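You operate a simulated robot arm through the tools that you are given. There is no shell and no other tool. Be economical: measure what you need, move in short steps, check, and stop when the job is done.

You are at the controls of a simulated robot arm. One attempt, no reset.

TASK
The desk display says OVER. Clear it and creep up to 1150 mm.
Fine: press reset once, lift knob to 1, jog up to the height, then lift knob back to 2. Hand the lifter over live, gate shut, pin out, READY showing. Keep out from under the boom.

Only the result counts: the job must be done as asked and must still hold three seconds after the hand-in. Knocking over, shifting, dropping, spilling or breaking anything else fails it.

THE ROBOT
A 7-joint arm with a two-finger parallel gripper, fixed in place. Base frame: the origin is at the foot of the arm, x ahead of it, y to its left, z up; the work surface is at about z = 0.934. Units: m, degrees, N and s.
Its first joint turns from -166.0 to 166.0 degrees. Payload 4.4 kg.
Tool frame: the origin (TCP) lies between the finger pads and is the grasp point; the fingertips stand 0.023 m ahead of it; z points along the fingers, y is the line along which they close. Largest opening 0.094 m; finger width 0.038, thickness 0.01; the body of the gripper, 0.054 by 0.096 m, starts 0.039 m behind the TCP.
Orientation is that of the tool frame in the base frame, as a unit quaternion [w, x, y, z]. With the fingers straight down and closing along the base's y, the tool's x points along the base's -x, its y along +y and its z along -z.

THE INTERFACE
- The arm moves only by the tool apply_moves. Its argument "plan" is a list of rows, each a list of 3 entries, a list of its own where there are three numbers: the shift along the base's x, y, z in units of 300 mm (1.0 is 300 mm), then the turn, a rotation vector about the base's x, y, z in units of 120 degrees (1.0 is 120 degrees), then the gripper command, from -1 (fully open) to 1 (shut), values between in proportion. In form: [[[tx, ty, tz], [rx, ry, rz], fingers], ...]. A call has 1 to 12 rows; each row is the pose to reach, as a shift and turn from the pose commanded when the call began. A call with a number of a shift or a turn outside -1 to 1 is refused whole. Each row takes 0.2 s and may step no farther than 0.05 m and 8.6 degrees from the row before; otherwise, or with a gripper value out of range, the whole call is refused. Where a pose cannot be reached the arm comes as near as it can. A force on the tool above 40 N (or 10 N above the force at the start of the call, whichever is more), or a blocked arm, ends the call early, and 0.2 s more pass. Each finger travels about 0.072 m/s and halts on what it meets, pressing with about 42 N; the grip force reading is that of the motor and also rises with nothing between the fingers. The clock runs only during rows and for 0.2 s after the last one: add rows that repeat a pose to give the fingers time. The reply holds the time, the measured pose of the TCP, the force on the tool along the base axes, the opening and the grip force, in the units named above and with some noise.
- Cameras (640 x 400 px; columns grow to the right, rows downward): "scene" is fixed at [0.0508, -0.6515, 1.5364]; the picture's right is [0.81, -0.59, 0.00], its down [-0.14, -0.19, -0.97] and it looks along [0.57, 0.79, -0.24] (base axes); focal length 358 px, centre (320, 200). "wrist" rides on the gripper at [-0.039, 0, -0.044] in the tool frame; the picture's right is [0.00, -1.00, 0.00], its down [0.97, 0.00, -0.24] and it looks along [0.24, 0.00, 0.97] (tool axes); focal length 218 px, centre (320, 200). There is no depth. A picture from a camera that has moved, and an enlarged one, comes with that camera's place and axes in the base frame and with its lens. The place of the scene camera against the robot may be out by one fixed shift of up to 0.012 m in any direction.
- capture(camera): a new picture of that camera. It takes no simulated time.
- close_up(camera, box): a new picture of the part [left, top, right, bottom] of that camera's present view, enlarged. It takes no simulated time.
- finish_job(): hands the job in; it is judged then, once.

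Go step by step. Nothing tells you positions but the pictures and the camera data: compare them with the known pose of the tool, close in by small moves and look again before you grip or let go. The budget is 120 turns and 64 pictures, counting those below and the enlarged ones. Unless the task says otherwise, let go and move clear before handing in, and close with one line.

The tools are called after "Request:" as a command line: name --argument value ..., lists and objects as JSON in quotes. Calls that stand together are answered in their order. apply_moves: Moves the arm, as the interface text tells. Its arguments: {"type":"object","properties":{"plan":{"type":"array","items":{"type":"array"}}},"required":["plan"]} The other tools are called the same way: capture (camera) takes a picture; close_up (camera, box) takes an enlarged picture of a part of a camera's view; finish_job () hands the job in.

At the start:

```text
clock: 0.0
eef_pos: [0.6536, 0.2412, 1.2405]
tool_rot: [0.0, 0.0, 1.0, 0.0]
wrist_force: [-0.4, 0.0, 0.1]
gripper_width: 0.0942
finger_force: 0.1
```

scene: 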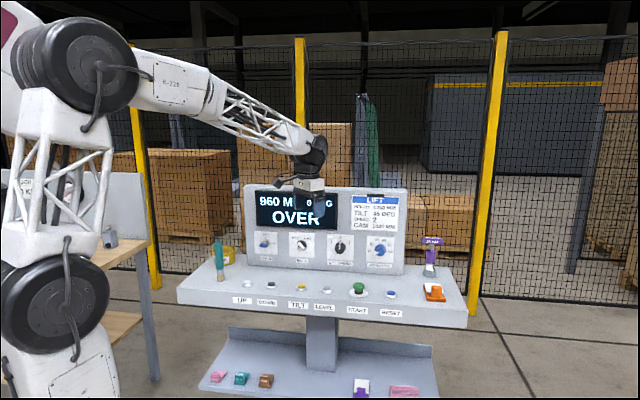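
wrist: 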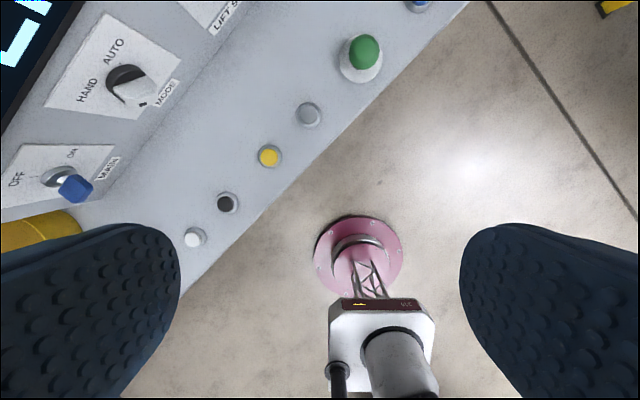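

I see a desk with a display reading OVER, four knobs on the sloped panel, and a row of buttons (UP, DOWN, TILT, LEVEL, START, RESET) on the shelf. I'll look at the details first.

Request:
close_up --camera "scene" --box '[235, 180, 415, 280]'

Request:
close_up --camera "scene" --box '[170, 230, 470, 400]'

Request:
close_up --camera "scene" --box '[340, 185, 410, 275]'

```text
3.56 times, centred on (325, 230) of scene
camera zoom: at [0.0508, -0.6515, 1.5364], right [0.81, -0.59, 0.0], down [-0.14, -0.19, -0.97], along [0.57, 0.79, -0.24], focal length 1274 px, centre (302, 93)
```

zoom: 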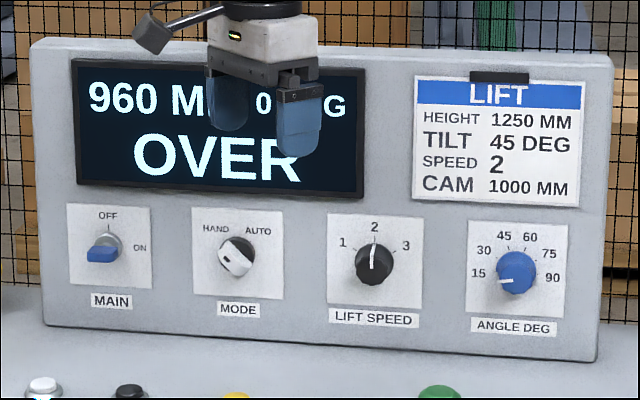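

```text
2.13 times, centred on (320, 315) of scene
camera zoom: at [0.0508, -0.6515, 1.5364], right [0.81, -0.59, 0.0], down [-0.14, -0.19, -0.97], along [0.57, 0.79, -0.24], focal length 765 px, centre (320, -45)
```

zoom: 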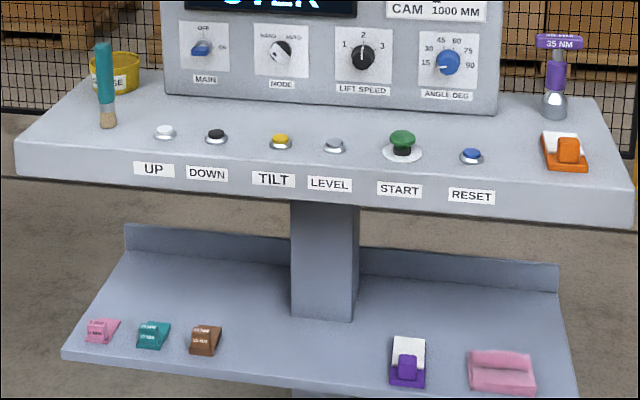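

```text
4.44 times, centred on (375, 230) of scene
camera zoom: at [0.0508, -0.6515, 1.5364], right [0.81, -0.59, 0.0], down [-0.14, -0.19, -0.97], along [0.57, 0.79, -0.24], focal length 1593 px, centre (76, 67)
```

zoom: 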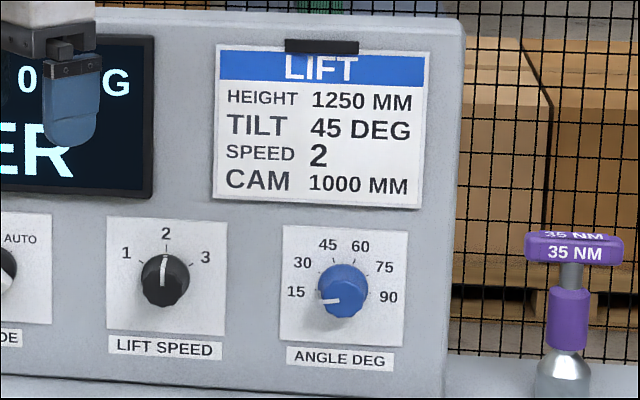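

The card says 1250, but the order says 1150, and LIFT SPEED stands at 2. I don't see the gate or pin yet, so I'll check the rest of the view.

Request:
close_up --camera "scene" --box '[0, 140, 160, 260]'

Request:
close_up --camera "scene" --box '[400, 180, 640, 330]'

Request:
close_up --camera "wrist" --box '[0, 0, 480, 300]'

```text
3.33 times, centred on (80, 200) of scene
camera zoom: at [0.0508, -0.6515, 1.5364], right [0.81, -0.59, 0.0], down [-0.14, -0.19, -0.97], along [0.57, 0.79, -0.24], focal length 1195 px, centre (1120, 200)
```

zoom: 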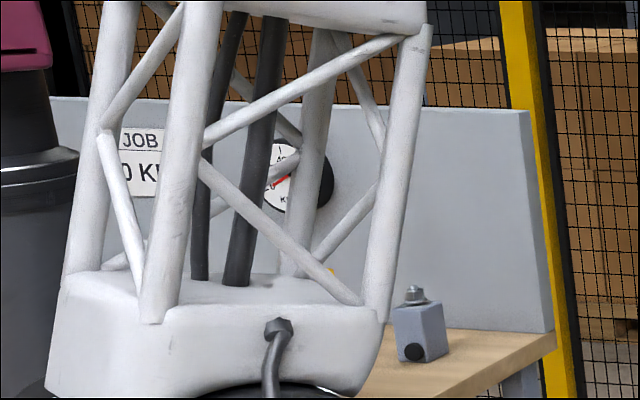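

```text
2.67 times, centred on (520, 255) of scene
camera zoom: at [0.0508, -0.6515, 1.5364], right [0.81, -0.59, 0.0], down [-0.14, -0.19, -0.97], along [0.57, 0.79, -0.24], focal length 956 px, centre (-213, 53)
```

zoom: 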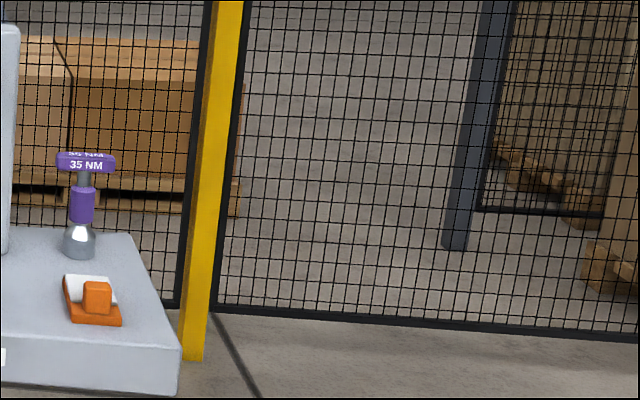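

```text
1.33 times, centred on (240, 150) of wrist
camera zoom: at [0.6931, 0.2405, 1.2851], right [0.0, -1.0, 0.0], down [-0.97, 0.0, 0.24], along [-0.24, 0.0, -0.97], focal length 291 px, centre (427, 267)
```

zoom: 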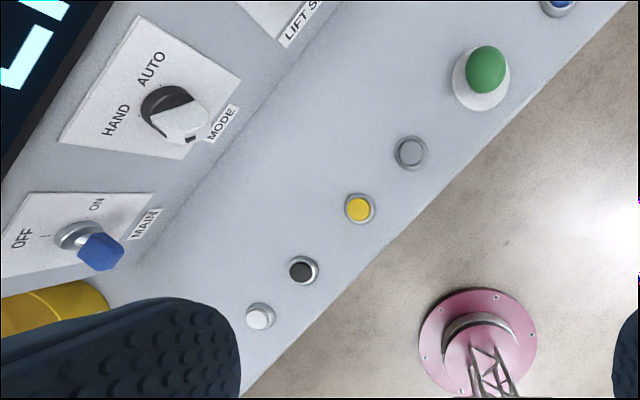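

Buttons seem to lie near z≈0.90 and knobs near z≈1.03 (LIFT SPEED at about (0.864, 0.347)), on a panel facing (-0.7,-0.7). I'll yaw and tilt the tool to face the panel and view it squarely.

Request:
apply_moves --plan '[[[0, -0.06, 0], [0, 0, 0.0625], -1], [[0, -0.12, 0], [0, 0, 0.125], -1], [[0, -0.18, 0], [0, 0, 0.1875], -1], [[0, -0.24, 0], [0, 0, 0.25], -1], [[0, -0.3, 0], [0, 0, 0.3125], -1], [[0, -0.35, 0], [0, 0, 0.375], -1]]'

Request:
apply_moves --plan '[[[0, 0, 0], [0.048, -0.048, 0], -1], [[0, 0, 0], [0.096, -0.096, 0], -1], [[0, 0, 0], [0.144, -0.144, 0], -1], [[0, 0, 0], [0.192, -0.192, 0], -1], [[0, 0, 0], [0.24, -0.24, 0], -1], [[0, 0, 0], [0.288, -0.288, 0], -1], [[0, 0, 0], [0.336, -0.336, 0], -1], [[0, 0, 0], [0.384, -0.384, 0], -1], [[0, 0, 0], [0.432, -0.432, 0], -1], [[0, 0, 0], [0.48, -0.48, 0], -1], [[0, 0, 0], [0.53, -0.53, 0], -1], [[0, 0, 0], [0.53, -0.53, 0], -1]]'

Request:
capture --camera "wrist"

Request:
capture --camera "scene"

```text
clock: 1.4
eef_pos: [0.6534, 0.1353, 1.2406]
tool_rot: [0.0, -0.383, 0.924, 0.0]
wrist_force: [-0.3, -0.4, 0.2]
gripper_width: 0.094
finger_force: 0.1
```

```text
clock: 4.0
eef_pos: [0.6523, 0.1355, 1.2406]
tool_rot: [0.654, -0.27, 0.653, 0.271]
wrist_force: [0.1, 0.2, 0.8]
gripper_width: 0.0941
finger_force: 0.1
```

```text
55 pictures are left
camera wrist: at [0.6231, 0.1044, 1.2801], right [0.71, -0.71, 0.0], down [-0.17, -0.17, -0.97], along [0.69, 0.69, -0.24], focal length 218 px, centre (320, 200)
```

wrist: 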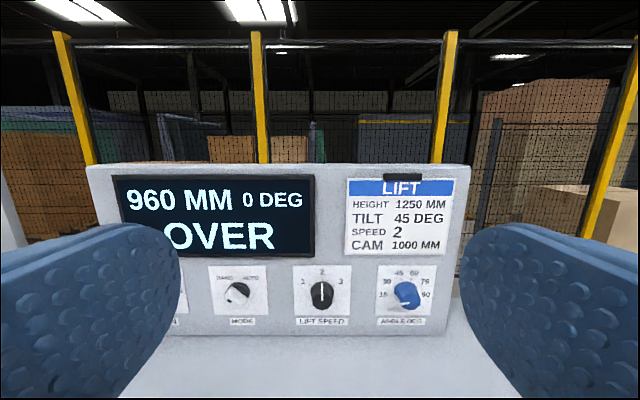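

```text
54 pictures are left
```

scene: 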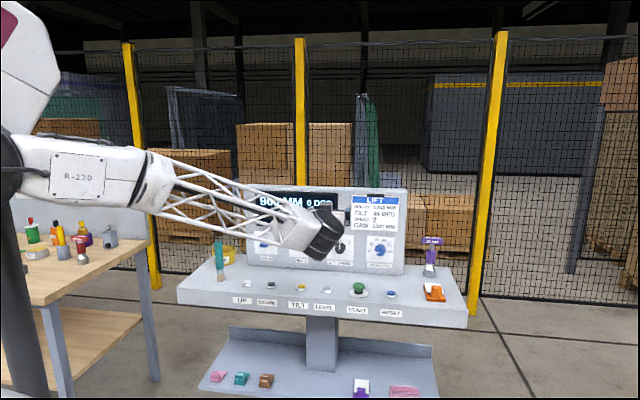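

The tool faces the panel well. Now I'll swing to look right (toward -y) to find the lifter, its gate and pin.

Request:
apply_moves --plan '[[[-0.04, -0.07, 0.02], [0, 0, -0.0667], -1], [[-0.08, -0.14, 0.04], [0, 0, -0.1333], -1], [[-0.12, -0.21, 0.06], [0, 0, -0.2], -1], [[-0.16, -0.28, 0.08], [0, 0, -0.2667], -1], [[-0.2, -0.35, 0.1], [0, 0, -0.3333], -1], [[-0.24, -0.42, 0.12], [0, 0, -0.4], -1], [[-0.28, -0.49, 0.14], [0, 0, -0.4667], -1], [[-0.32, -0.56, 0.16], [0, 0, -0.5333], -1], [[-0.36, -0.63, 0.18], [0, 0, -0.6], -1], [[-0.4, -0.7, 0.2], [0, 0, -0.6667], -1], [[-0.4, -0.77, 0.2], [0, 0, -0.7333], -1], [[-0.4, -0.84, 0.2], [0, 0, -0.8], -1]]'

Request:
capture --camera "wrist"

```text
clock: 6.6
eef_pos: [0.5328, -0.1169, 1.3016]
tool_rot: [0.639, 0.305, 0.637, -0.305]
wrist_force: [-0.8, 0.1, -0.3]
gripper_width: 0.0943
finger_force: 0.1
out of reach, approached as far as the arm can: row 6, 7, 8
```

```text
53 pictures are left
camera wrist: at [0.5063, -0.0828, 1.3405], right [-0.78, -0.63, 0.0], down [-0.15, 0.19, -0.97], along [0.61, -0.76, -0.24], focal length 218 px, centre (320, 200)
```

wrist: 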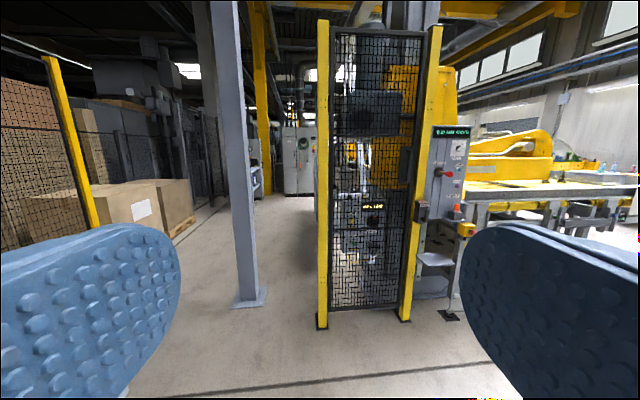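

There's a fenced machine with a gate post and signal box in this direction. I'll zoom in, then keep turning.

Request:
close_up --camera "wrist" --box '[300, 100, 500, 330]'

Request:
apply_moves --plan '[[[-0.04, -0.05, 0], [0, 0, -0.0667], -1], [[-0.08, -0.1, 0], [0, 0, -0.1333], -1], [[-0.12, -0.15, 0], [0, 0, -0.2], -1], [[-0.16, -0.2, 0], [0, 0, -0.2667], -1], [[-0.2, -0.25, 0], [0, 0, -0.3333], -1], [[-0.24, -0.3, 0], [0, 0, -0.4], -1], [[-0.28, -0.35, 0], [0, 0, -0.4667], -1], [[-0.32, -0.4, 0], [0, 0, -0.5333], -1], [[-0.32, -0.45, 0], [0, 0, -0.6], -1], [[-0.32, -0.5, 0], [0, 0, -0.6], -1]]'

Request:
capture --camera "wrist"

```text
1.74 times, centred on (400, 215) of wrist
camera zoom: at [0.5063, -0.0828, 1.3405], right [-0.78, -0.63, 0.0], down [-0.15, 0.19, -0.97], along [0.61, -0.76, -0.24], focal length 380 px, centre (181, 174)
```

zoom: 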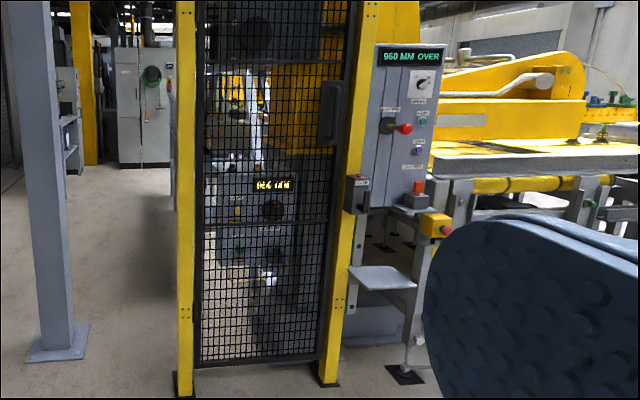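

```text
clock: 8.8
eef_pos: [0.4381, -0.2658, 1.3017]
tool_rot: [0.337, 0.622, 0.337, -0.621]
wrist_force: [-0.4, 0.4, 0.2]
gripper_width: 0.094
finger_force: 0.0
```

```text
51 pictures are left
camera wrist: at [0.4624, -0.2296, 1.3408], right [-0.84, 0.55, 0.0], down [0.13, 0.2, -0.97], along [-0.53, -0.81, -0.24], focal length 218 px, centre (320, 200)
```

wrist: 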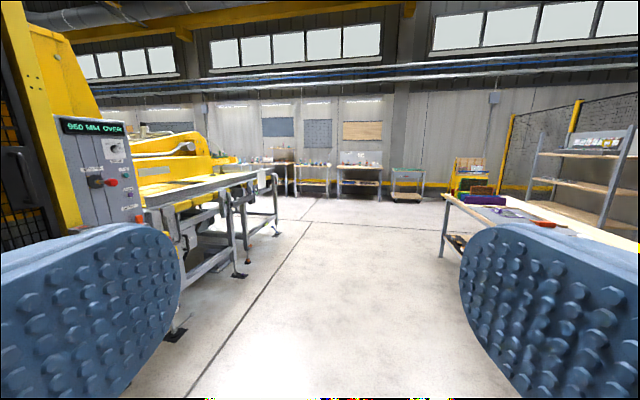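

The lifter's own column with a control panel stands around (0.62,-0.97), also showing "960 MM OVER". I'll turn to face it and get a bit closer for a readable view.

Request:
apply_moves --plan '[[[0.06, -0.1, 0], [0, 0, 0.055], -1], [[0.12, -0.2, 0], [0, 0, 0.11], -1], [[0.18, -0.3, 0], [0, 0, 0.165], -1], [[0.24, -0.4, 0], [0, 0, 0.22], -1], [[0.3, -0.5, 0], [0, 0, 0.275], -1], [[0.36, -0.6, 0], [0, 0, 0.317], -1], [[0.36, -0.6, 0], [0, 0, 0.317], -1]]'

Request:
capture --camera "wrist"

Request:
close_up --camera "wrist" --box '[240, 80, 420, 300]'

```text
clock: 10.4
eef_pos: [0.5452, -0.4465, 1.2989]
tool_rot: [0.522, 0.477, 0.522, -0.477]
wrist_force: [0.2, 0.8, 0.0]
gripper_width: 0.0942
finger_force: 0.1
```

```text
50 pictures are left
camera wrist: at [0.5424, -0.4028, 1.3397], right [-1.0, -0.09, 0.0], down [-0.02, 0.24, -0.97], along [0.09, -0.97, -0.24], focal length 218 px, centre (320, 200)
```

wrist: 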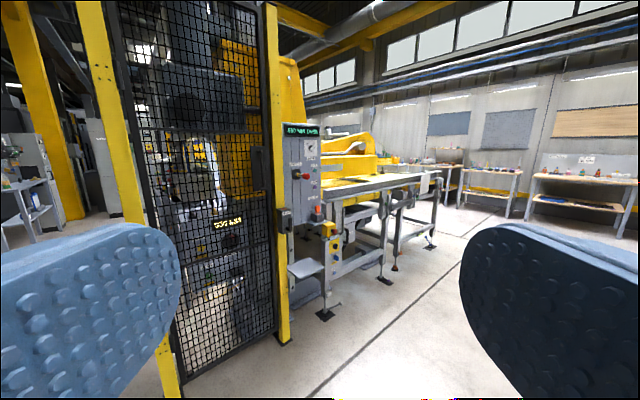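

```text
1.82 times, centred on (330, 190) of wrist
camera zoom: at [0.5424, -0.4028, 1.3397], right [-1.0, -0.09, 0.0], down [-0.02, 0.24, -0.97], along [0.09, -0.97, -0.24], focal length 397 px, centre (302, 218)
```

zoom: 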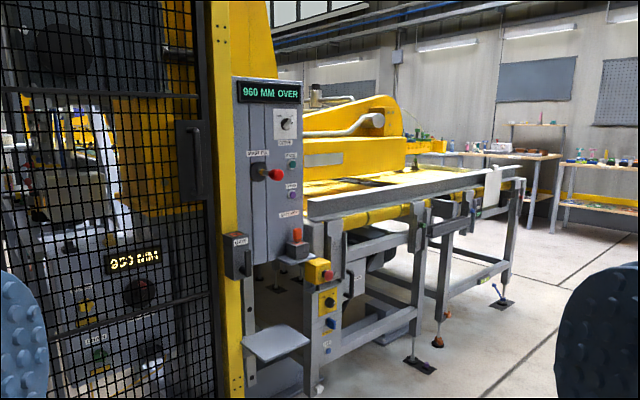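

I'll enlarge the column panel to read the labels.

Request:
close_up --camera "wrist" --box '[280, 118, 330, 168]'

Request:
close_up --camera "wrist" --box '[280, 165, 345, 285]'

Request:
close_up --camera "wrist" --box '[295, 155, 330, 220]'

```text
8.00 times, centred on (305, 143) of wrist
camera zoom: at [0.5424, -0.4028, 1.3397], right [-1.0, -0.09, 0.0], down [-0.02, 0.24, -0.97], along [0.09, -0.97, -0.24], focal length 1746 px, centre (440, 656)
```

zoom: 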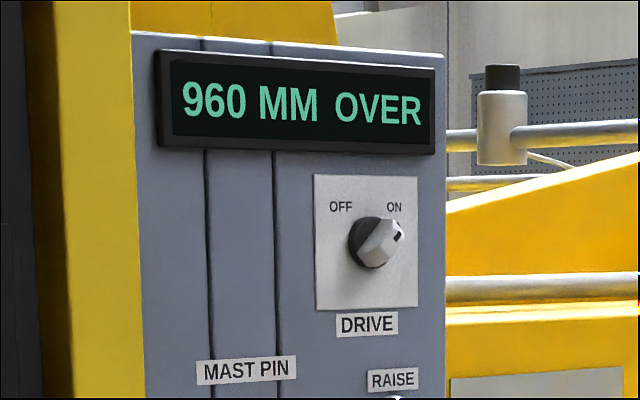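

```text
3.33 times, centred on (312, 225) of wrist
camera zoom: at [0.5424, -0.4028, 1.3397], right [-1.0, -0.09, 0.0], down [-0.02, 0.24, -0.97], along [0.09, -0.97, -0.24], focal length 728 px, centre (345, 117)
```

zoom: 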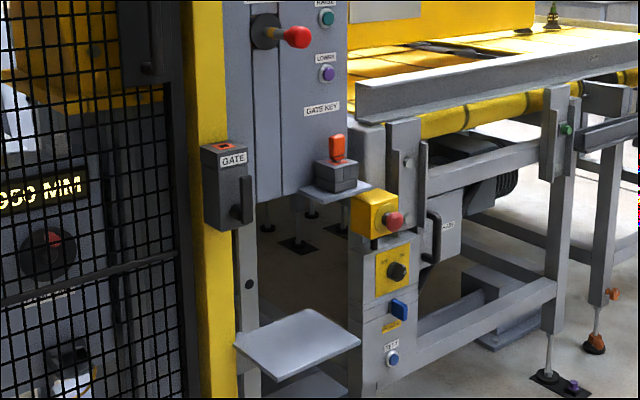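

```text
6.15 times, centred on (312, 188) of wrist
camera zoom: at [0.5424, -0.4028, 1.3397], right [-1.0, -0.09, 0.0], down [-0.02, 0.24, -0.97], along [0.09, -0.97, -0.24], focal length 1343 px, centre (366, 277)
```

zoom: 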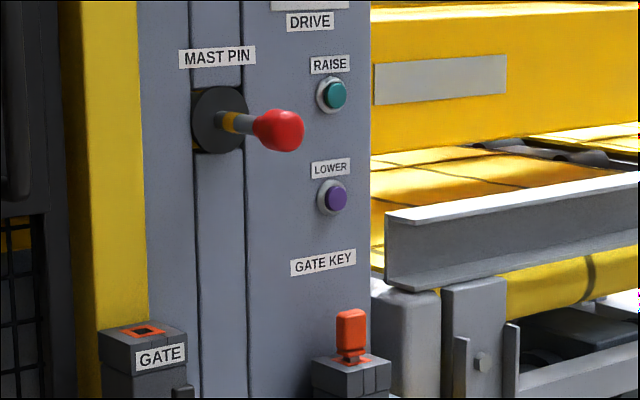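

DRIVE reads ON, the gate key is in its box and the gate looks shut. The mast pin's state is unclear, so I'll view it from the side before touching anything.

Request:
apply_moves --plan '[[[-0.07, -0.05, 0], [0, 0, 0.05], -1], [[-0.14, -0.1, 0], [0, 0, 0.1], -1], [[-0.21, -0.15, 0], [0, 0, 0.15], -1], [[-0.28, -0.2, 0], [0, 0, 0.2], -1], [[-0.35, -0.25, 0], [0, 0, 0.25], -1], [[-0.42, -0.3, 0], [0, 0, 0.29], -1], [[-0.48, -0.3, 0], [0, 0, 0.29], -1], [[-0.48, -0.3, 0], [0, 0, 0.29], -1]]'

Request:
close_up --camera "wrist" --box '[240, 80, 480, 280]'

```text
clock: 11.6
eef_pos: [0.5557, -0.444, 1.2525]
tool_rot: [0.629, 0.276, 0.678, -0.261]
wrist_force: [0.2, -1.3, -0.3]
gripper_width: 0.094
finger_force: 0.0
stopped in row 6: the arm was blocked; the commanded pose is now the measured one
```

```text
2.00 times, centred on (360, 180) of wrist
camera zoom: at [0.5275, -0.4147, 1.2945], right [-0.7, -0.71, 0.01], down [-0.22, 0.21, -0.95], along [0.67, -0.67, -0.31], focal length 436 px, centre (240, 240)
```

zoom: 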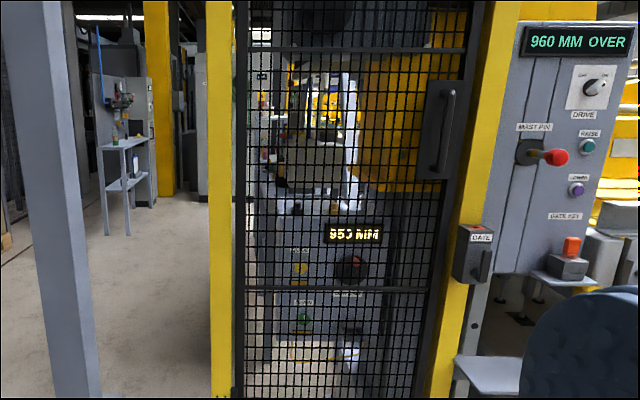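

The arm reached a joint limit, but the view is better. I'll enlarge the pin.

Request:
close_up --camera "wrist" --box '[485, 130, 545, 190]'

Request:
close_up --camera "wrist" --box '[380, 90, 500, 230]'

Request:
capture --camera "scene"

```text
6.67 times, centred on (515, 160) of wrist
camera zoom: at [0.5275, -0.4147, 1.2945], right [-0.7, -0.71, 0.01], down [-0.22, 0.21, -0.95], along [0.67, -0.67, -0.31], focal length 1455 px, centre (-980, 467)
```

zoom: 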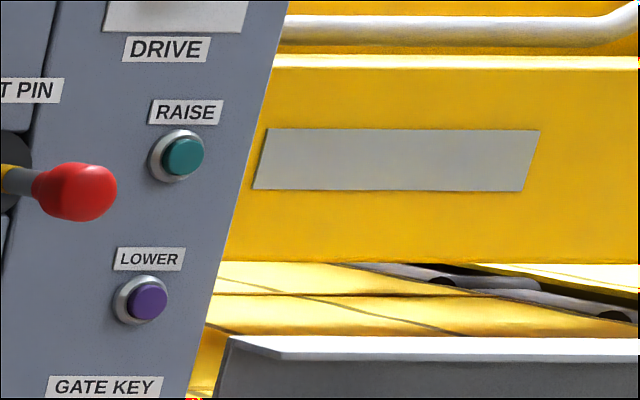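

```text
2.86 times, centred on (440, 160) of wrist
camera zoom: at [0.5275, -0.4147, 1.2945], right [-0.7, -0.71, 0.01], down [-0.22, 0.21, -0.95], along [0.67, -0.67, -0.31], focal length 624 px, centre (-23, 314)
```

zoom: 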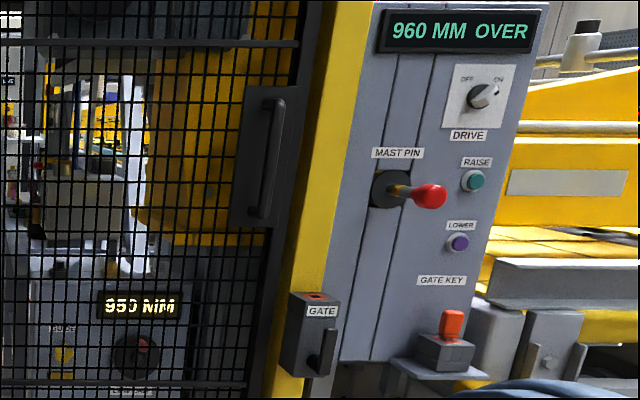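

```text
42 pictures are left
```

scene: 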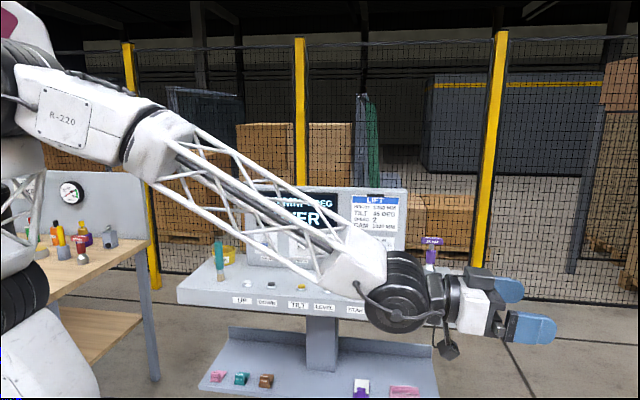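

The pin's yellow shaft is exposed, so it seems out; the display after reset should confirm. I'll return the tool to pointing down and head for the RESET button.

Request:
apply_moves --plan '[[[0, 0, 0], [0.046, 0.0465, 0], -1], [[0, 0.05, 0], [0.092, 0.093, 0], -1], [[0, 0.1, 0], [0.138, 0.1395, 0], -1], [[0, 0.15, 0], [0.184, 0.186, 0], -1], [[0, 0.2, 0], [0.23, 0.2325, 0], -1], [[0, 0.25, 0], [0.276, 0.279, 0], -1], [[0, 0.3, 0], [0.322, 0.3255, 0], -1], [[0, 0.35, 0], [0.368, 0.372, 0], -1], [[0, 0.4, 0], [0.414, 0.4185, 0], -1], [[0, 0.45, 0], [0.46, 0.465, 0], -1], [[0, 0.5, 0], [0.504, 0.51, 0], -1], [[0, 0.5, 0], [0.504, 0.51, 0], -1]]'

```text
clock: 14.2
eef_pos: [0.5523, -0.2986, 1.2321]
tool_rot: [0.004, 0.372, 0.919, -0.13]
wrist_force: [-0.2, 1.0, 0.0]
gripper_width: 0.0941
finger_force: 0.0
out of reach, approached as far as the arm can: row 3, 4, 7, 8, 9, 10, 11, 12
```

Request:
apply_moves --plan '[[[0.07, 0.09, 0], [0, 0, 0.068], -1], [[0.14, 0.18, 0], [0, 0, 0.136], -1], [[0.21, 0.27, 0], [0, 0, 0.204], -1], [[0.28, 0.36, 0], [0, 0, 0.272], -1], [[0.35, 0.45, 0], [0, 0, 0.34], -1], [[0.42, 0.54, 0], [0, 0, 0.408], -1], [[0.49, 0.63, 0], [0, 0, 0.476], -1], [[0.56, 0.72, 0], [0, 0, 0.544], -1], [[0.63, 0.81, 0], [0, 0, 0.612], -1], [[0.7, 0.9, 0], [0, 0, 0.68], -1], [[0.75, 0.98, 0], [0, 0, 0.75], -1], [[0.75, 0.98, 0], [0, 0, 0.75], 0]]'

Request:
capture --camera "wrist"

```text
clock: 16.8
eef_pos: [0.6381, 0.1826, 0.9312]
tool_rot: [0.107, -0.328, 0.931, -0.117]
wrist_force: [1.1, 1.0, -6.2]
gripper_width: 0.0468
finger_force: 0.1
out of reach, approached as far as the arm can: row 4, 5, 6, 7, 8, 9, 10, 11, 12
```

```text
41 pictures are left
camera wrist: at [0.6552, 0.2147, 0.9793], right [0.59, -0.76, 0.29], down [-0.81, -0.58, 0.11], along [0.09, -0.3, -0.95], focal length 218 px, centre (320, 200)
```

wrist: 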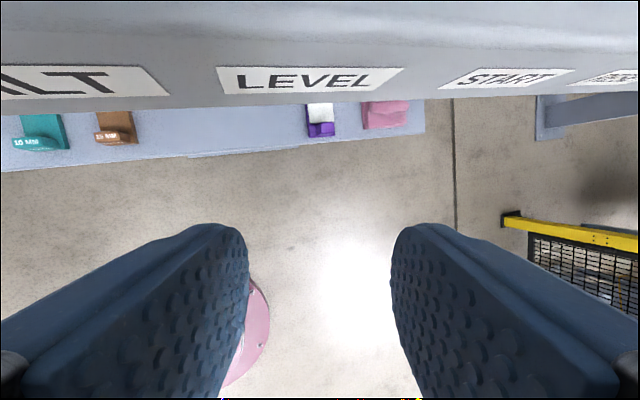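

The arm strayed to z=0.93 in front of the desk edge because of a joint limit. I'll check the scene before moving again.

Request:
capture --camera "scene"

```text
40 pictures are left
```

scene: 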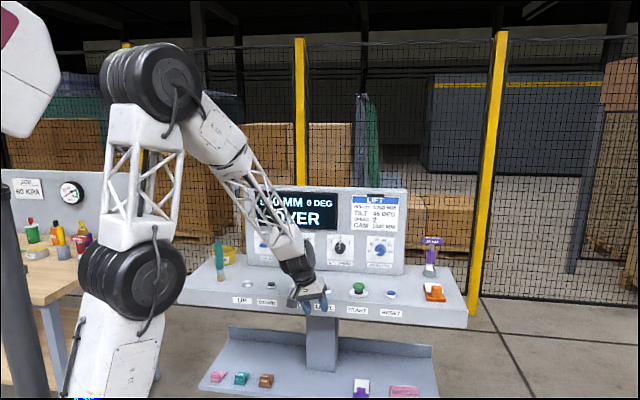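

The desk is untouched. I'll bring the target back toward an easy pose over open space and see where the arm settles.

Request:
apply_moves --plan '[[[-0.1, 0.06, 0], [0, 0, 0], 0], [[-0.2, 0.12, 0], [0, 0, 0], 0], [[-0.3, 0.18, 0], [0, 0, 0], 0]]'

```text
clock: 17.6
eef_pos: [0.5453, 0.2381, 0.9263]
tool_rot: [0.103, -0.328, 0.932, -0.117]
wrist_force: [-0.2, 0.0, 0.7]
gripper_width: 0.047
finger_force: 0.1
```

The command is re-anchored to the measured pose. Now I'll lift straight up and level the tool.

Request:
apply_moves --plan '[[[-0.05, -0.05, 0.12], [0, 0, 0], 0], [[-0.05, -0.1, 0.26], [0, 0, 0], 0], [[-0.05, -0.15, 0.4], [0, 0, 0], 0], [[-0.05, -0.2, 0.54], [0.022, 0.045, 0.017], 0], [[-0.05, -0.2, 0.68], [0.044, 0.09, 0.034], 0], [[-0.05, -0.2, 0.82], [0.066, 0.134, 0.052], 0], [[-0.05, -0.2, 0.9], [0.066, 0.134, 0.052], 0]]'

```text
clock: 19.2
eef_pos: [0.4395, 0.2753, 1.01]
tool_rot: [0.049, -0.351, 0.931, -0.083]
wrist_force: [0.4, 0.2, -0.1]
gripper_width: 0.0471
finger_force: 0.2
out of reach, approached as far as the arm can: row 3, 4, 5, 6, 7
```

A wrist joint seems wound up to its limit. I'll unwind by yawing the other way while rising.

Request:
apply_moves --plan '[[[0, 0, 0], [0, 0, -0.06], 0], [[0, 0, 0.05], [0, 0, -0.12], 0], [[0, 0, 0.1], [0, 0, -0.18], 0], [[0, 0, 0.15], [0, 0, -0.24], 0], [[0, 0, 0.2], [0, 0, -0.3], 0], [[0, 0, 0.25], [0, 0, -0.36], 0], [[0, 0, 0.3], [0, 0, -0.42], 0], [[0, 0, 0.35], [0, 0, -0.48], 0]]'

Request:
capture --camera "scene"

```text
clock: 21.0
eef_pos: [0.4494, 0.2629, 1.1012]
tool_rot: [0.044, 0.138, 0.981, -0.13]
wrist_force: [0.2, -0.4, -0.7]
gripper_width: 0.047
finger_force: 0.1
out of reach, approached as far as the arm can: row 2, 3, 4, 5, 6, 7, 8
```

```text
39 pictures are left
```

scene: 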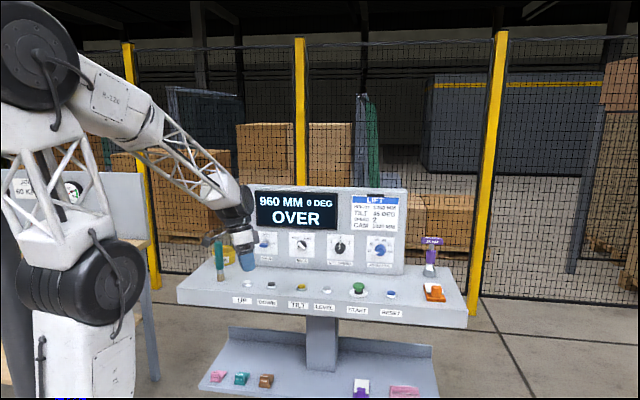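

The wrist is still constrained. I'll tilt the tool forward (horizontal, facing ahead) over free space, which was a healthy posture, to untangle it.

Request:
apply_moves --plan '[[[0, -0.08, 0.05], [-0.017, -0.064, 0], 0], [[0.03, -0.16, 0.1], [-0.034, -0.128, 0], 0], [[0.06, -0.24, 0.15], [-0.052, -0.192, 0], 0], [[0.09, -0.32, 0.2], [-0.069, -0.256, 0], 0], [[0.12, -0.4, 0.25], [-0.086, -0.32, 0], 0], [[0.15, -0.48, 0.3], [-0.103, -0.384, 0], 0], [[0.18, -0.56, 0.35], [-0.12, -0.448, 0], 0], [[0.21, -0.64, 0.4], [-0.138, -0.512, 0], 0], [[0.24, -0.7, 0.45], [-0.155, -0.576, 0], 0], [[0.27, -0.75, 0.5], [-0.172, -0.64, 0], 0], [[0.3, -0.8, 0.55], [-0.19, -0.7, 0], 0], [[0.3, -0.8, 0.55], [-0.19, -0.7, 0], 0]]'

Request:
capture --camera "scene"

```text
clock: 23.6
eef_pos: [0.5374, 0.0228, 1.2667]
tool_rot: [0.709, 0.177, 0.658, -0.18]
wrist_force: [-0.3, 0.4, 0.1]
gripper_width: 0.047
finger_force: 0.0
```

```text
38 pictures are left
```

scene: 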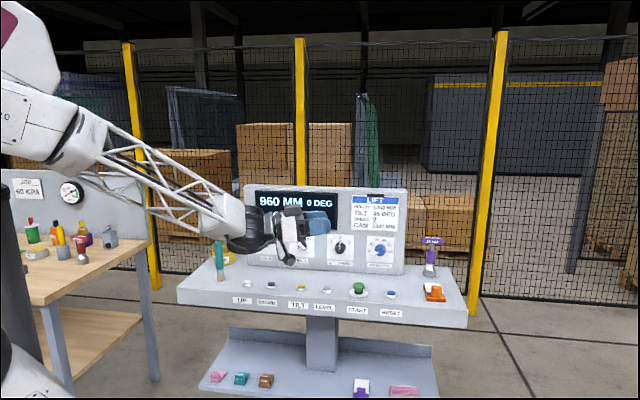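

All rows were reached there. Now I'll yaw left to face the panel again at the earlier good spot.

Request:
apply_moves --plan '[[[0.04, 0.04, 0], [0, 0, 0.0617], 0], [[0.08, 0.08, 0], [0, 0, 0.1233], 0], [[0.12, 0.12, 0], [0, 0, 0.185], 0], [[0.16, 0.16, 0], [0, 0, 0.2467], 0], [[0.2, 0.2, 0], [0, 0, 0.308], 0], [[0.24, 0.24, 0], [0, 0, 0.37], 0], [[0.28, 0.28, 0], [0, 0, 0.432], 0], [[0.32, 0.32, -0.05], [0, 0, 0.4933], 0], [[0.36, 0.36, -0.09], [0, 0, 0.555], 0], [[0.38, 0.375, -0.09], [0, 0, 0.617], 0], [[0.38, 0.375, -0.09], [0, 0, 0.617], 0]]'

```text
clock: 26.0
eef_pos: [0.6525, 0.1348, 1.2396]
tool_rot: [0.674, -0.256, 0.632, 0.284]
wrist_force: [-0.1, 0.5, 0.5]
gripper_width: 0.0468
finger_force: 0.0
```

Good, fully reached. Now tilt back to straight down with yaw 45°, reversing the way I first tilted it.

Request:
apply_moves --plan '[[[0, 0, 0], [-0.0464, 0.0458, 0], 0], [[0, 0, 0], [-0.0928, 0.0917, 0], 0], [[0, 0, 0], [-0.139, 0.1375, 0], 0], [[0, 0, 0], [-0.1857, 0.1833, 0], 0], [[0, 0, 0], [-0.232, 0.229, 0], 0], [[0, 0, 0], [-0.2785, 0.275, 0.003], 0], [[0, 0, 0], [-0.325, 0.321, 0.003], 0], [[0, 0, 0], [-0.371, 0.3667, 0.003], 0.5], [[0, 0, 0], [-0.418, 0.4125, 0.003], 1], [[0, 0, 0], [-0.464, 0.458, 0.005], 1], [[0, 0, 0], [-0.5106, 0.504, 0.005], 1], [[0, 0, 0], [-0.557, 0.55, 0.006], 1]]'

```text
clock: 28.6
eef_pos: [0.6013, 0.126, 1.2685]
tool_rot: [0.092, -0.384, 0.913, 0.107]
wrist_force: [0.7, 0.5, 6.6]
gripper_width: 0.0
finger_force: 41.6
out of reach, approached as far as the arm can: row 10, 11, 12
```

The last ~16° to vertical isn't available in this posture, but a slanted tool will press buttons fine. I'll set a 40° forward slant facing the desk and move near RESET.

Request:
apply_moves --plan '[[[0, 0, 0], [0.028, -0.0475, -0.0065], 1], [[0, 0, 0], [0.0555, -0.095, -0.013], 1], [[0.1, -0.05, 0], [0.083, -0.1425, -0.0195], 1], [[0.2, -0.1, -0.05], [0.111, -0.19, -0.026], 1], [[0.3, -0.15, -0.12], [0.111, -0.19, -0.026], 1], [[0.4, -0.2, -0.19], [0.111, -0.19, -0.026], 1], [[0.5, -0.25, -0.26], [0.111, -0.19, -0.026], 1], [[0.6, -0.3, -0.33], [0.111, -0.19, -0.026], 1], [[0.68, -0.34, -0.4], [0.111, -0.19, -0.026], 1], [[0.68, -0.34, -0.4], [0.111, -0.19, -0.026], 1]]'

Request:
capture --camera "wrist"

```text
clock: 30.8
eef_pos: [0.8558, 0.0318, 1.0992]
tool_rot: [0.283, -0.362, 0.877, 0.142]
wrist_force: [-0.2, -0.1, 1.1]
gripper_width: 0.0001
finger_force: 42.1
```

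```text
37 pictures are left
camera wrist: at [0.8609, 0.033, 1.1589], right [0.71, -0.7, -0.04], down [-0.66, -0.65, -0.39], along [0.24, 0.31, -0.92], focal length 218 px, centre (320, 200)
```

wrist: 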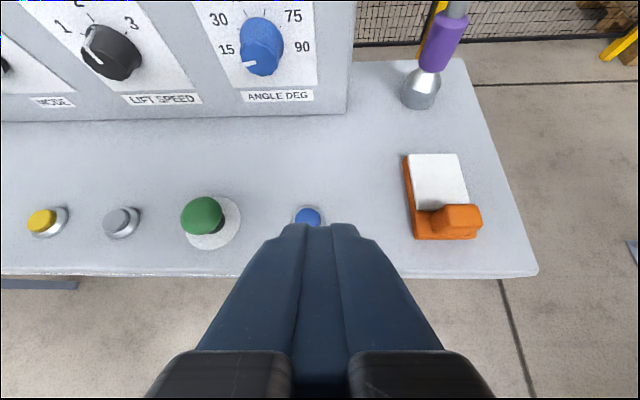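

RESET triangulates to about (0.903, 0.114, 0.90). I'll place the shut fingertips just above it and check.

Request:
apply_moves --plan '[[[0.05, 0.09, -0.1], [0, 0, 0], 1], [[0.1, 0.18, -0.2], [0, 0, 0], 1], [[0.157, 0.274, -0.3], [0, 0, 0], 1], [[0.157, 0.274, -0.4], [0, 0, 0], 1], [[0.157, 0.274, -0.4], [0, 0, 0], 1]]'

Request:
capture --camera "wrist"

Request:
close_up --camera "scene" --box '[310, 210, 450, 320]'

```text
clock: 32.0
eef_pos: [0.902, 0.1141, 0.9797]
tool_rot: [0.284, -0.361, 0.876, 0.143]
wrist_force: [0.0, -0.4, -0.5]
gripper_width: 0.0
finger_force: 42.2
```

```text
36 pictures are left
camera wrist: at [0.9083, 0.115, 1.0385], right [0.71, -0.7, -0.04], down [-0.66, -0.65, -0.39], along [0.24, 0.31, -0.92], focal length 218 px, centre (320, 200)
```

wrist: 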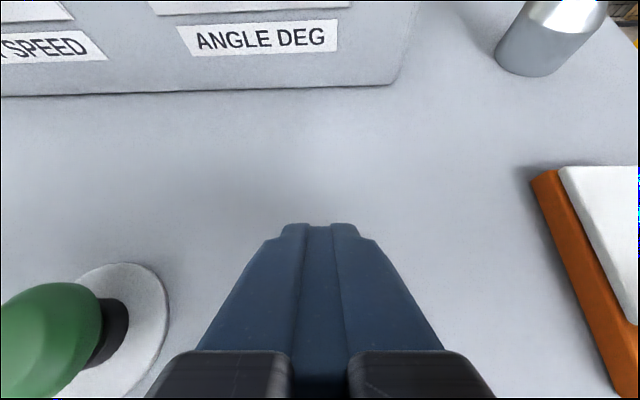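

```text
3.64 times, centred on (380, 265) of scene
camera zoom: at [0.0508, -0.6515, 1.5364], right [0.81, -0.59, 0.0], down [-0.14, -0.19, -0.97], along [0.57, 0.79, -0.24], focal length 1304 px, centre (102, -36)
```

zoom: 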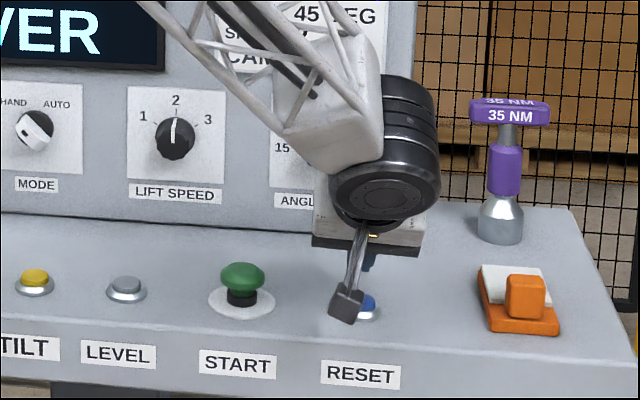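

The fingertip is above the blue RESET button. I'll lower slowly and watch the force.

Request:
apply_moves --plan '[[[0, 0, -0.04], [0, 0, 0], 1], [[0, 0, -0.08], [0, 0, 0], 1], [[0, 0, -0.1], [0, 0, 0], 1], [[0, 0, -0.12], [0, 0, 0], 1], [[0, 0, -0.133], [0, 0, 0], 1]]'

Request:
close_up --camera "scene" --box '[240, 180, 420, 310]'

```text
clock: 32.9
eef_pos: [0.9047, 0.1153, 0.9562]
tool_rot: [0.287, -0.362, 0.876, 0.141]
wrist_force: [9.9, 6.4, 13.4]
gripper_width: 0.0
finger_force: 42.0
stopped in row 4: the force on the tool passed its limit (the readings are from after the stop); the commanded pose is now the measured one
```

```text
3.08 times, centred on (330, 245) of scene
camera zoom: at [0.0508, -0.6515, 1.5364], right [0.81, -0.59, 0.0], down [-0.14, -0.19, -0.97], along [0.57, 0.79, -0.24], focal length 1103 px, centre (289, 62)
```

zoom: 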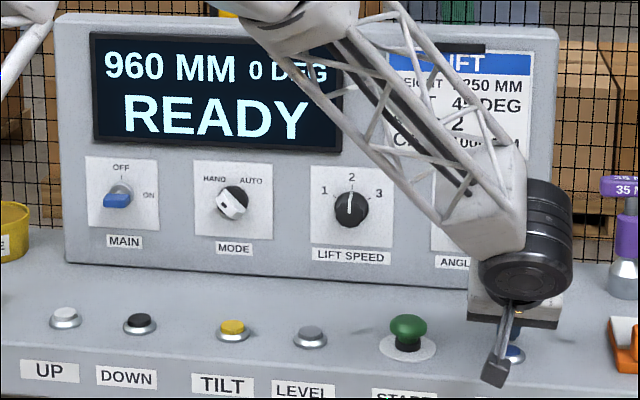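

Display shows READY. I'll lift off at once and move back to face the LIFT SPEED knob with the tool horizontal and the fingers open.

Request:
apply_moves --plan '[[[0, 0, 0.1], [0, 0, 0], 1], [[-0.03, -0.03, 0.24], [0, 0, 0], 1], [[-0.12, -0.03, 0.36], [0.043, -0.046, -0.002], 1], [[-0.22, 0, 0.45], [0.086, -0.092, -0.004], 0.5], [[-0.32, 0.05, 0.5], [0.129, -0.138, -0.006], 0], [[-0.42, 0.12, 0.52], [0.172, -0.184, -0.008], -0.5], [[-0.52, 0.2, 0.52], [0.215, -0.23, -0.01], -1], [[-0.6, 0.28, 0.52], [0.258, -0.276, -0.012], -1], [[-0.607, 0.303, 0.52], [0.3, -0.321, -0.013], -1], [[-0.607, 0.303, 0.52], [0.3, -0.321, -0.013], -1]]'

Request:
capture --camera "wrist"

Request:
capture --camera "scene"

```text
clock: 35.1
eef_pos: [0.7215, 0.2044, 1.1089]
tool_rot: [0.653, -0.272, 0.653, 0.271]
wrist_force: [-0.6, -0.3, -0.8]
gripper_width: 0.0939
finger_force: 0.0
```

```text
33 pictures are left
camera wrist: at [0.6913, 0.1735, 1.1496], right [0.71, -0.7, 0.0], down [-0.17, -0.17, -0.97], along [0.68, 0.69, -0.24], focal length 218 px, centre (320, 200)
```

wrist: 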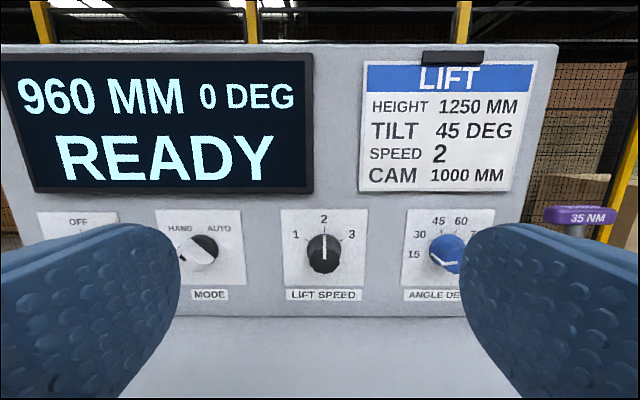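

```text
32 pictures are left
```

scene: 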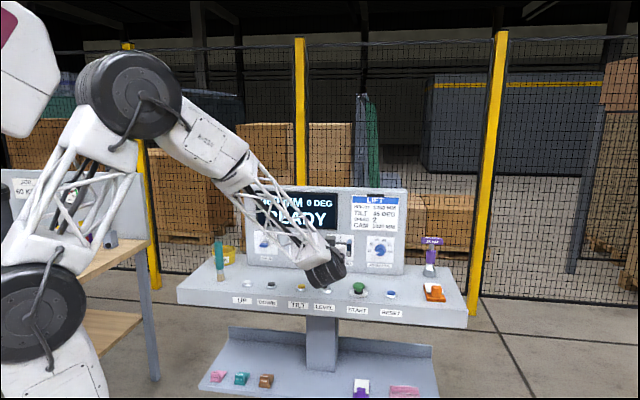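

LIFT SPEED knob sits at about (0.867, 0.347, 1.018), about 43 mm across. I'll approach with the gripper pre-rolled clockwise by 25° and stop short to check.

Request:
apply_moves --plan '[[[0.06, 0.058, -0.07], [0.03, 0.03, 0], -1], [[0.12, 0.116, -0.14], [0.06, 0.06, 0], -1], [[0.18, 0.174, -0.21], [0.09, 0.09, 0], -1], [[0.24, 0.232, -0.297], [0.12, 0.12, 0], -1], [[0.3, 0.29, -0.297], [0.147, 0.147, 0], -1], [[0.33, 0.32, -0.297], [0.147, 0.147, 0], -1], [[0.33, 0.32, -0.297], [0.147, 0.147, 0], -1]]'

Request:
capture --camera "wrist"

Request:
close_up --camera "scene" --box '[260, 210, 420, 310]'

```text
clock: 36.7
eef_pos: [0.8214, 0.3012, 1.0194]
tool_rot: [0.578, -0.124, 0.697, 0.406]
wrist_force: [1.3, -0.3, 2.1]
gripper_width: 0.0942
finger_force: 0.1
```

```text
31 pictures are left
camera wrist: at [0.8027, 0.2581, 1.056], right [0.64, -0.64, -0.42], down [-0.46, 0.12, -0.88], along [0.61, 0.76, -0.22], focal length 218 px, centre (320, 200)
```

wrist: 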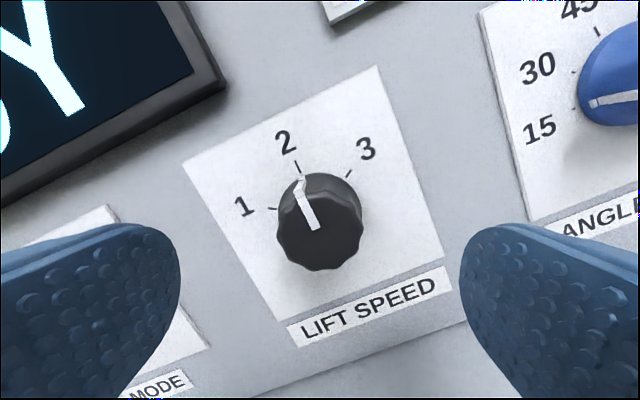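

```text
4.00 times, centred on (340, 260) of scene
camera zoom: at [0.0508, -0.6515, 1.5364], right [0.81, -0.59, 0.0], down [-0.14, -0.19, -0.97], along [0.57, 0.79, -0.24], focal length 1434 px, centre (240, -40)
```

zoom: 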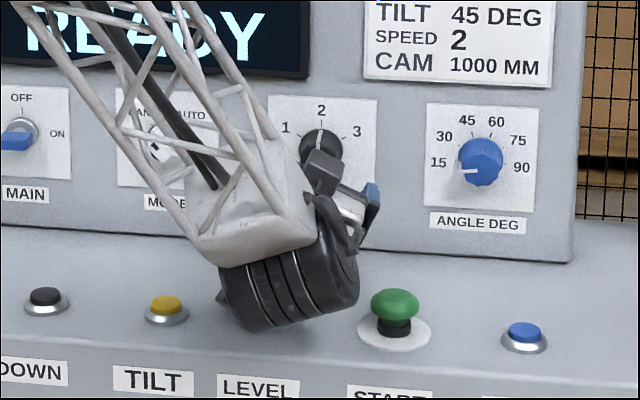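

Knob is centred between the fingers, and the wrist drum clears the buttons by about 4 cm. I'll advance ~50 mm, then close.

Request:
apply_moves --plan '[[[0.03, 0.03, 0], [0, 0, 0], -1], [[0.06, 0.06, 0], [0, 0, 0], -1], [[0.09, 0.09, 0], [0, 0, 0], -1], [[0.12, 0.12, 0], [0, 0, 0], -1], [[0.12, 0.12, 0], [0, 0, 0], -1]]'

Request:
capture --camera "wrist"

```text
clock: 37.7
eef_pos: [0.8509, 0.3315, 1.0194]
tool_rot: [0.579, -0.124, 0.697, 0.406]
wrist_force: [-33.4, -19.9, 11.8]
gripper_width: 0.0922
finger_force: 0.0
stopped in row 4: the force on the tool passed its limit (the readings are from after the stop); the commanded pose is now the measured one
```

```text
29 pictures are left
camera wrist: at [0.8336, 0.2885, 1.0559], right [0.64, -0.64, -0.42], down [-0.46, 0.12, -0.88], along [0.61, 0.76, -0.22], focal length 218 px, centre (320, 200)
```

wrist: 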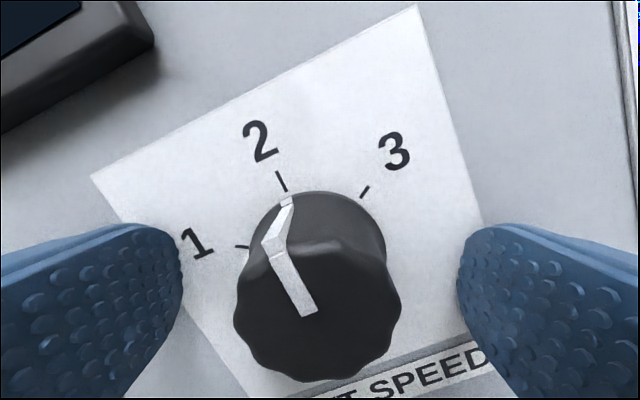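

A fingertip touched the panel. I'll back off 5 mm and close on the knob.

Request:
apply_moves --plan '[[[-0.012, -0.012, 0], [0, 0, 0], -1], [[-0.012, -0.012, 0], [0, 0, 0], -1], [[-0.012, -0.012, 0], [0, 0, 0], 0], [[-0.012, -0.012, 0], [0, 0, 0], 0.3], [[-0.012, -0.012, 0], [0, 0, 0], 0.5], [[-0.012, -0.012, 0], [0, 0, 0], 0.7], [[-0.012, -0.012, 0], [0, 0, 0], 0.7]]'

Request:
capture --camera "wrist"

```text
clock: 39.3
eef_pos: [0.8491, 0.3286, 1.0199]
tool_rot: [0.579, -0.124, 0.697, 0.405]
wrist_force: [-8.8, 14.2, 17.6]
gripper_width: 0.0418
finger_force: 44.8
```

```text
28 pictures are left
camera wrist: at [0.8304, 0.2862, 1.056], right [0.64, -0.64, -0.42], down [-0.46, 0.12, -0.88], along [0.61, 0.76, -0.22], focal length 218 px, centre (320, 200)
```

wrist: 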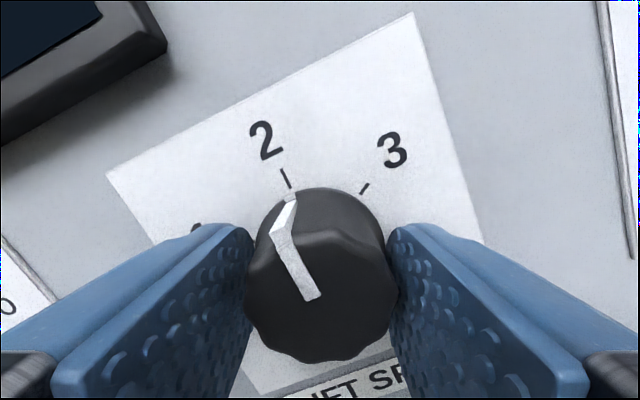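

The knob is gripped with 42 mm opening. Now turn it ~47° counterclockwise to 1.

Request:
apply_moves --plan '[[[-0.012, -0.012, 0], [-0.035, -0.035, 0], 0.7], [[-0.012, -0.012, 0], [-0.07, -0.07, 0], 0.7], [[-0.012, -0.012, 0], [-0.105, -0.105, 0], 0.7], [[-0.012, -0.012, 0], [-0.14, -0.14, 0], 0.7], [[-0.012, -0.012, 0], [-0.175, -0.175, 0], 0.7], [[-0.012, -0.012, 0], [-0.21, -0.21, 0], 0.7], [[-0.012, -0.012, 0], [-0.245, -0.245, 0], 0.7], [[-0.012, -0.012, 0], [-0.277, -0.277, 0], 0.7], [[-0.012, -0.012, 0], [-0.277, -0.277, 0], 0.7]]'

Request:
capture --camera "wrist"

```text
clock: 39.6
eef_pos: [0.8489, 0.3286, 1.021]
tool_rot: [0.582, -0.128, 0.696, 0.401]
wrist_force: [-4.1, 3.5, 1.3]
gripper_width: 0.0416
finger_force: 44.9
stopped in row 1: the force on the tool passed its limit (the readings are from after the stop); the commanded pose is now the measured one
```

```text
27 pictures are left
camera wrist: at [0.8301, 0.2861, 1.057], right [0.65, -0.64, -0.41], down [-0.45, 0.11, -0.89], along [0.62, 0.76, -0.22], focal length 218 px, centre (320, 200)
```

wrist: 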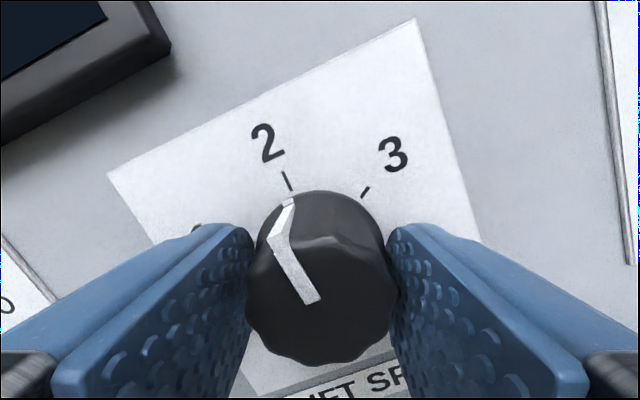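

I mistakenly carried the back-off shift into that call. Forces are now low, so I'll retry as pure rotation.

Request:
apply_moves --plan '[[[0, 0, 0], [-0.03, -0.03, 0], 0.7], [[0, 0, 0], [-0.06, -0.06, 0], 0.7], [[0, 0, 0], [-0.09, -0.09, 0], 0.7], [[0, 0, 0], [-0.12, -0.12, 0], 0.7], [[0, 0, 0], [-0.15, -0.15, 0], 0.7], [[0, 0, 0], [-0.18, -0.18, 0], 0.7], [[0, 0, 0], [-0.21, -0.21, 0], 0.7], [[0, 0, 0], [-0.24, -0.24, 0], 0.7], [[0, 0, 0], [-0.265, -0.265, 0], 0.7], [[0, 0, 0], [-0.265, -0.265, 0], 0.7]]'

Request:
capture --camera "wrist"

```text
clock: 40.0
eef_pos: [0.8496, 0.3263, 1.025]
tool_rot: [0.599, -0.151, 0.689, 0.379]
wrist_force: [-6.4, -2.9, 4.3]
gripper_width: 0.0411
finger_force: 45.1
stopped in row 2: the force on the tool passed its limit (the readings are from after the stop); the commanded pose is now the measured one
```

```text
26 pictures are left
camera wrist: at [0.8293, 0.2866, 1.0625], right [0.66, -0.67, -0.34], down [-0.4, 0.07, -0.91], along [0.63, 0.74, -0.22], focal length 218 px, centre (320, 200)
```

wrist: 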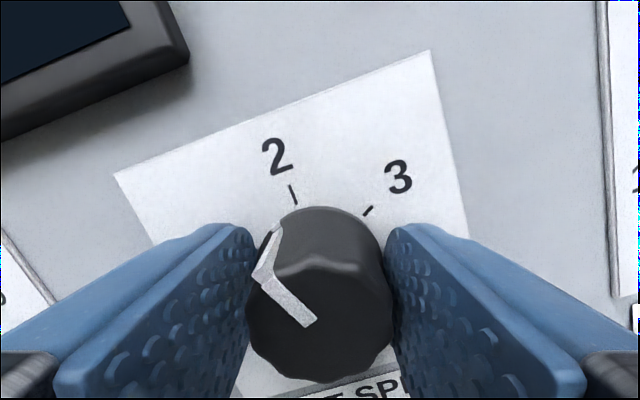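

The knob is turning (pointer well left of 2). I'll continue in short steps with a small downward correction.

Request:
apply_moves --plan '[[[0, 0.003, -0.007], [-0.02, -0.02, 0], 0.7], [[0, 0.006, -0.014], [-0.04, -0.04, 0], 0.7], [[0, 0.006, -0.014], [-0.06, -0.06, 0], 0.7], [[0, 0.006, -0.014], [-0.08, -0.08, 0], 0.7], [[0, 0.006, -0.014], [-0.1, -0.1, 0], 0.7], [[0, 0.006, -0.014], [-0.12, -0.12, 0], 0.7]]'

Request:
capture --camera "wrist"

```text
clock: 40.4
eef_pos: [0.8518, 0.3265, 1.0274]
tool_rot: [0.608, -0.164, 0.685, 0.367]
wrist_force: [-10.4, -6.9, 5.8]
gripper_width: 0.0415
finger_force: 45.0
stopped in row 1: the force on the tool passed its limit (the readings are from after the stop); the commanded pose is now the measured one
```

```text
25 pictures are left
camera wrist: at [0.8286, 0.2872, 1.0649], right [0.67, -0.68, -0.3], down [-0.37, 0.05, -0.93], along [0.64, 0.74, -0.22], focal length 218 px, centre (320, 200)
```

wrist: 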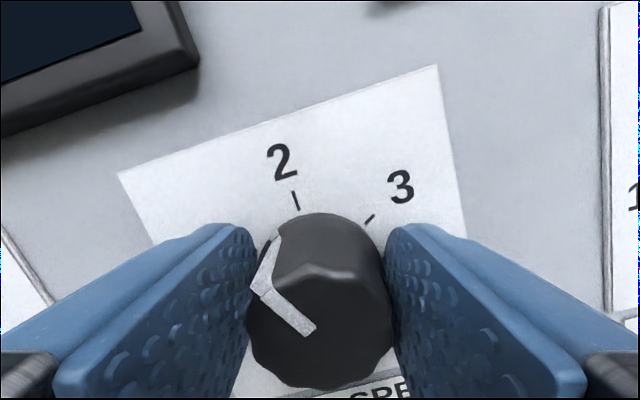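

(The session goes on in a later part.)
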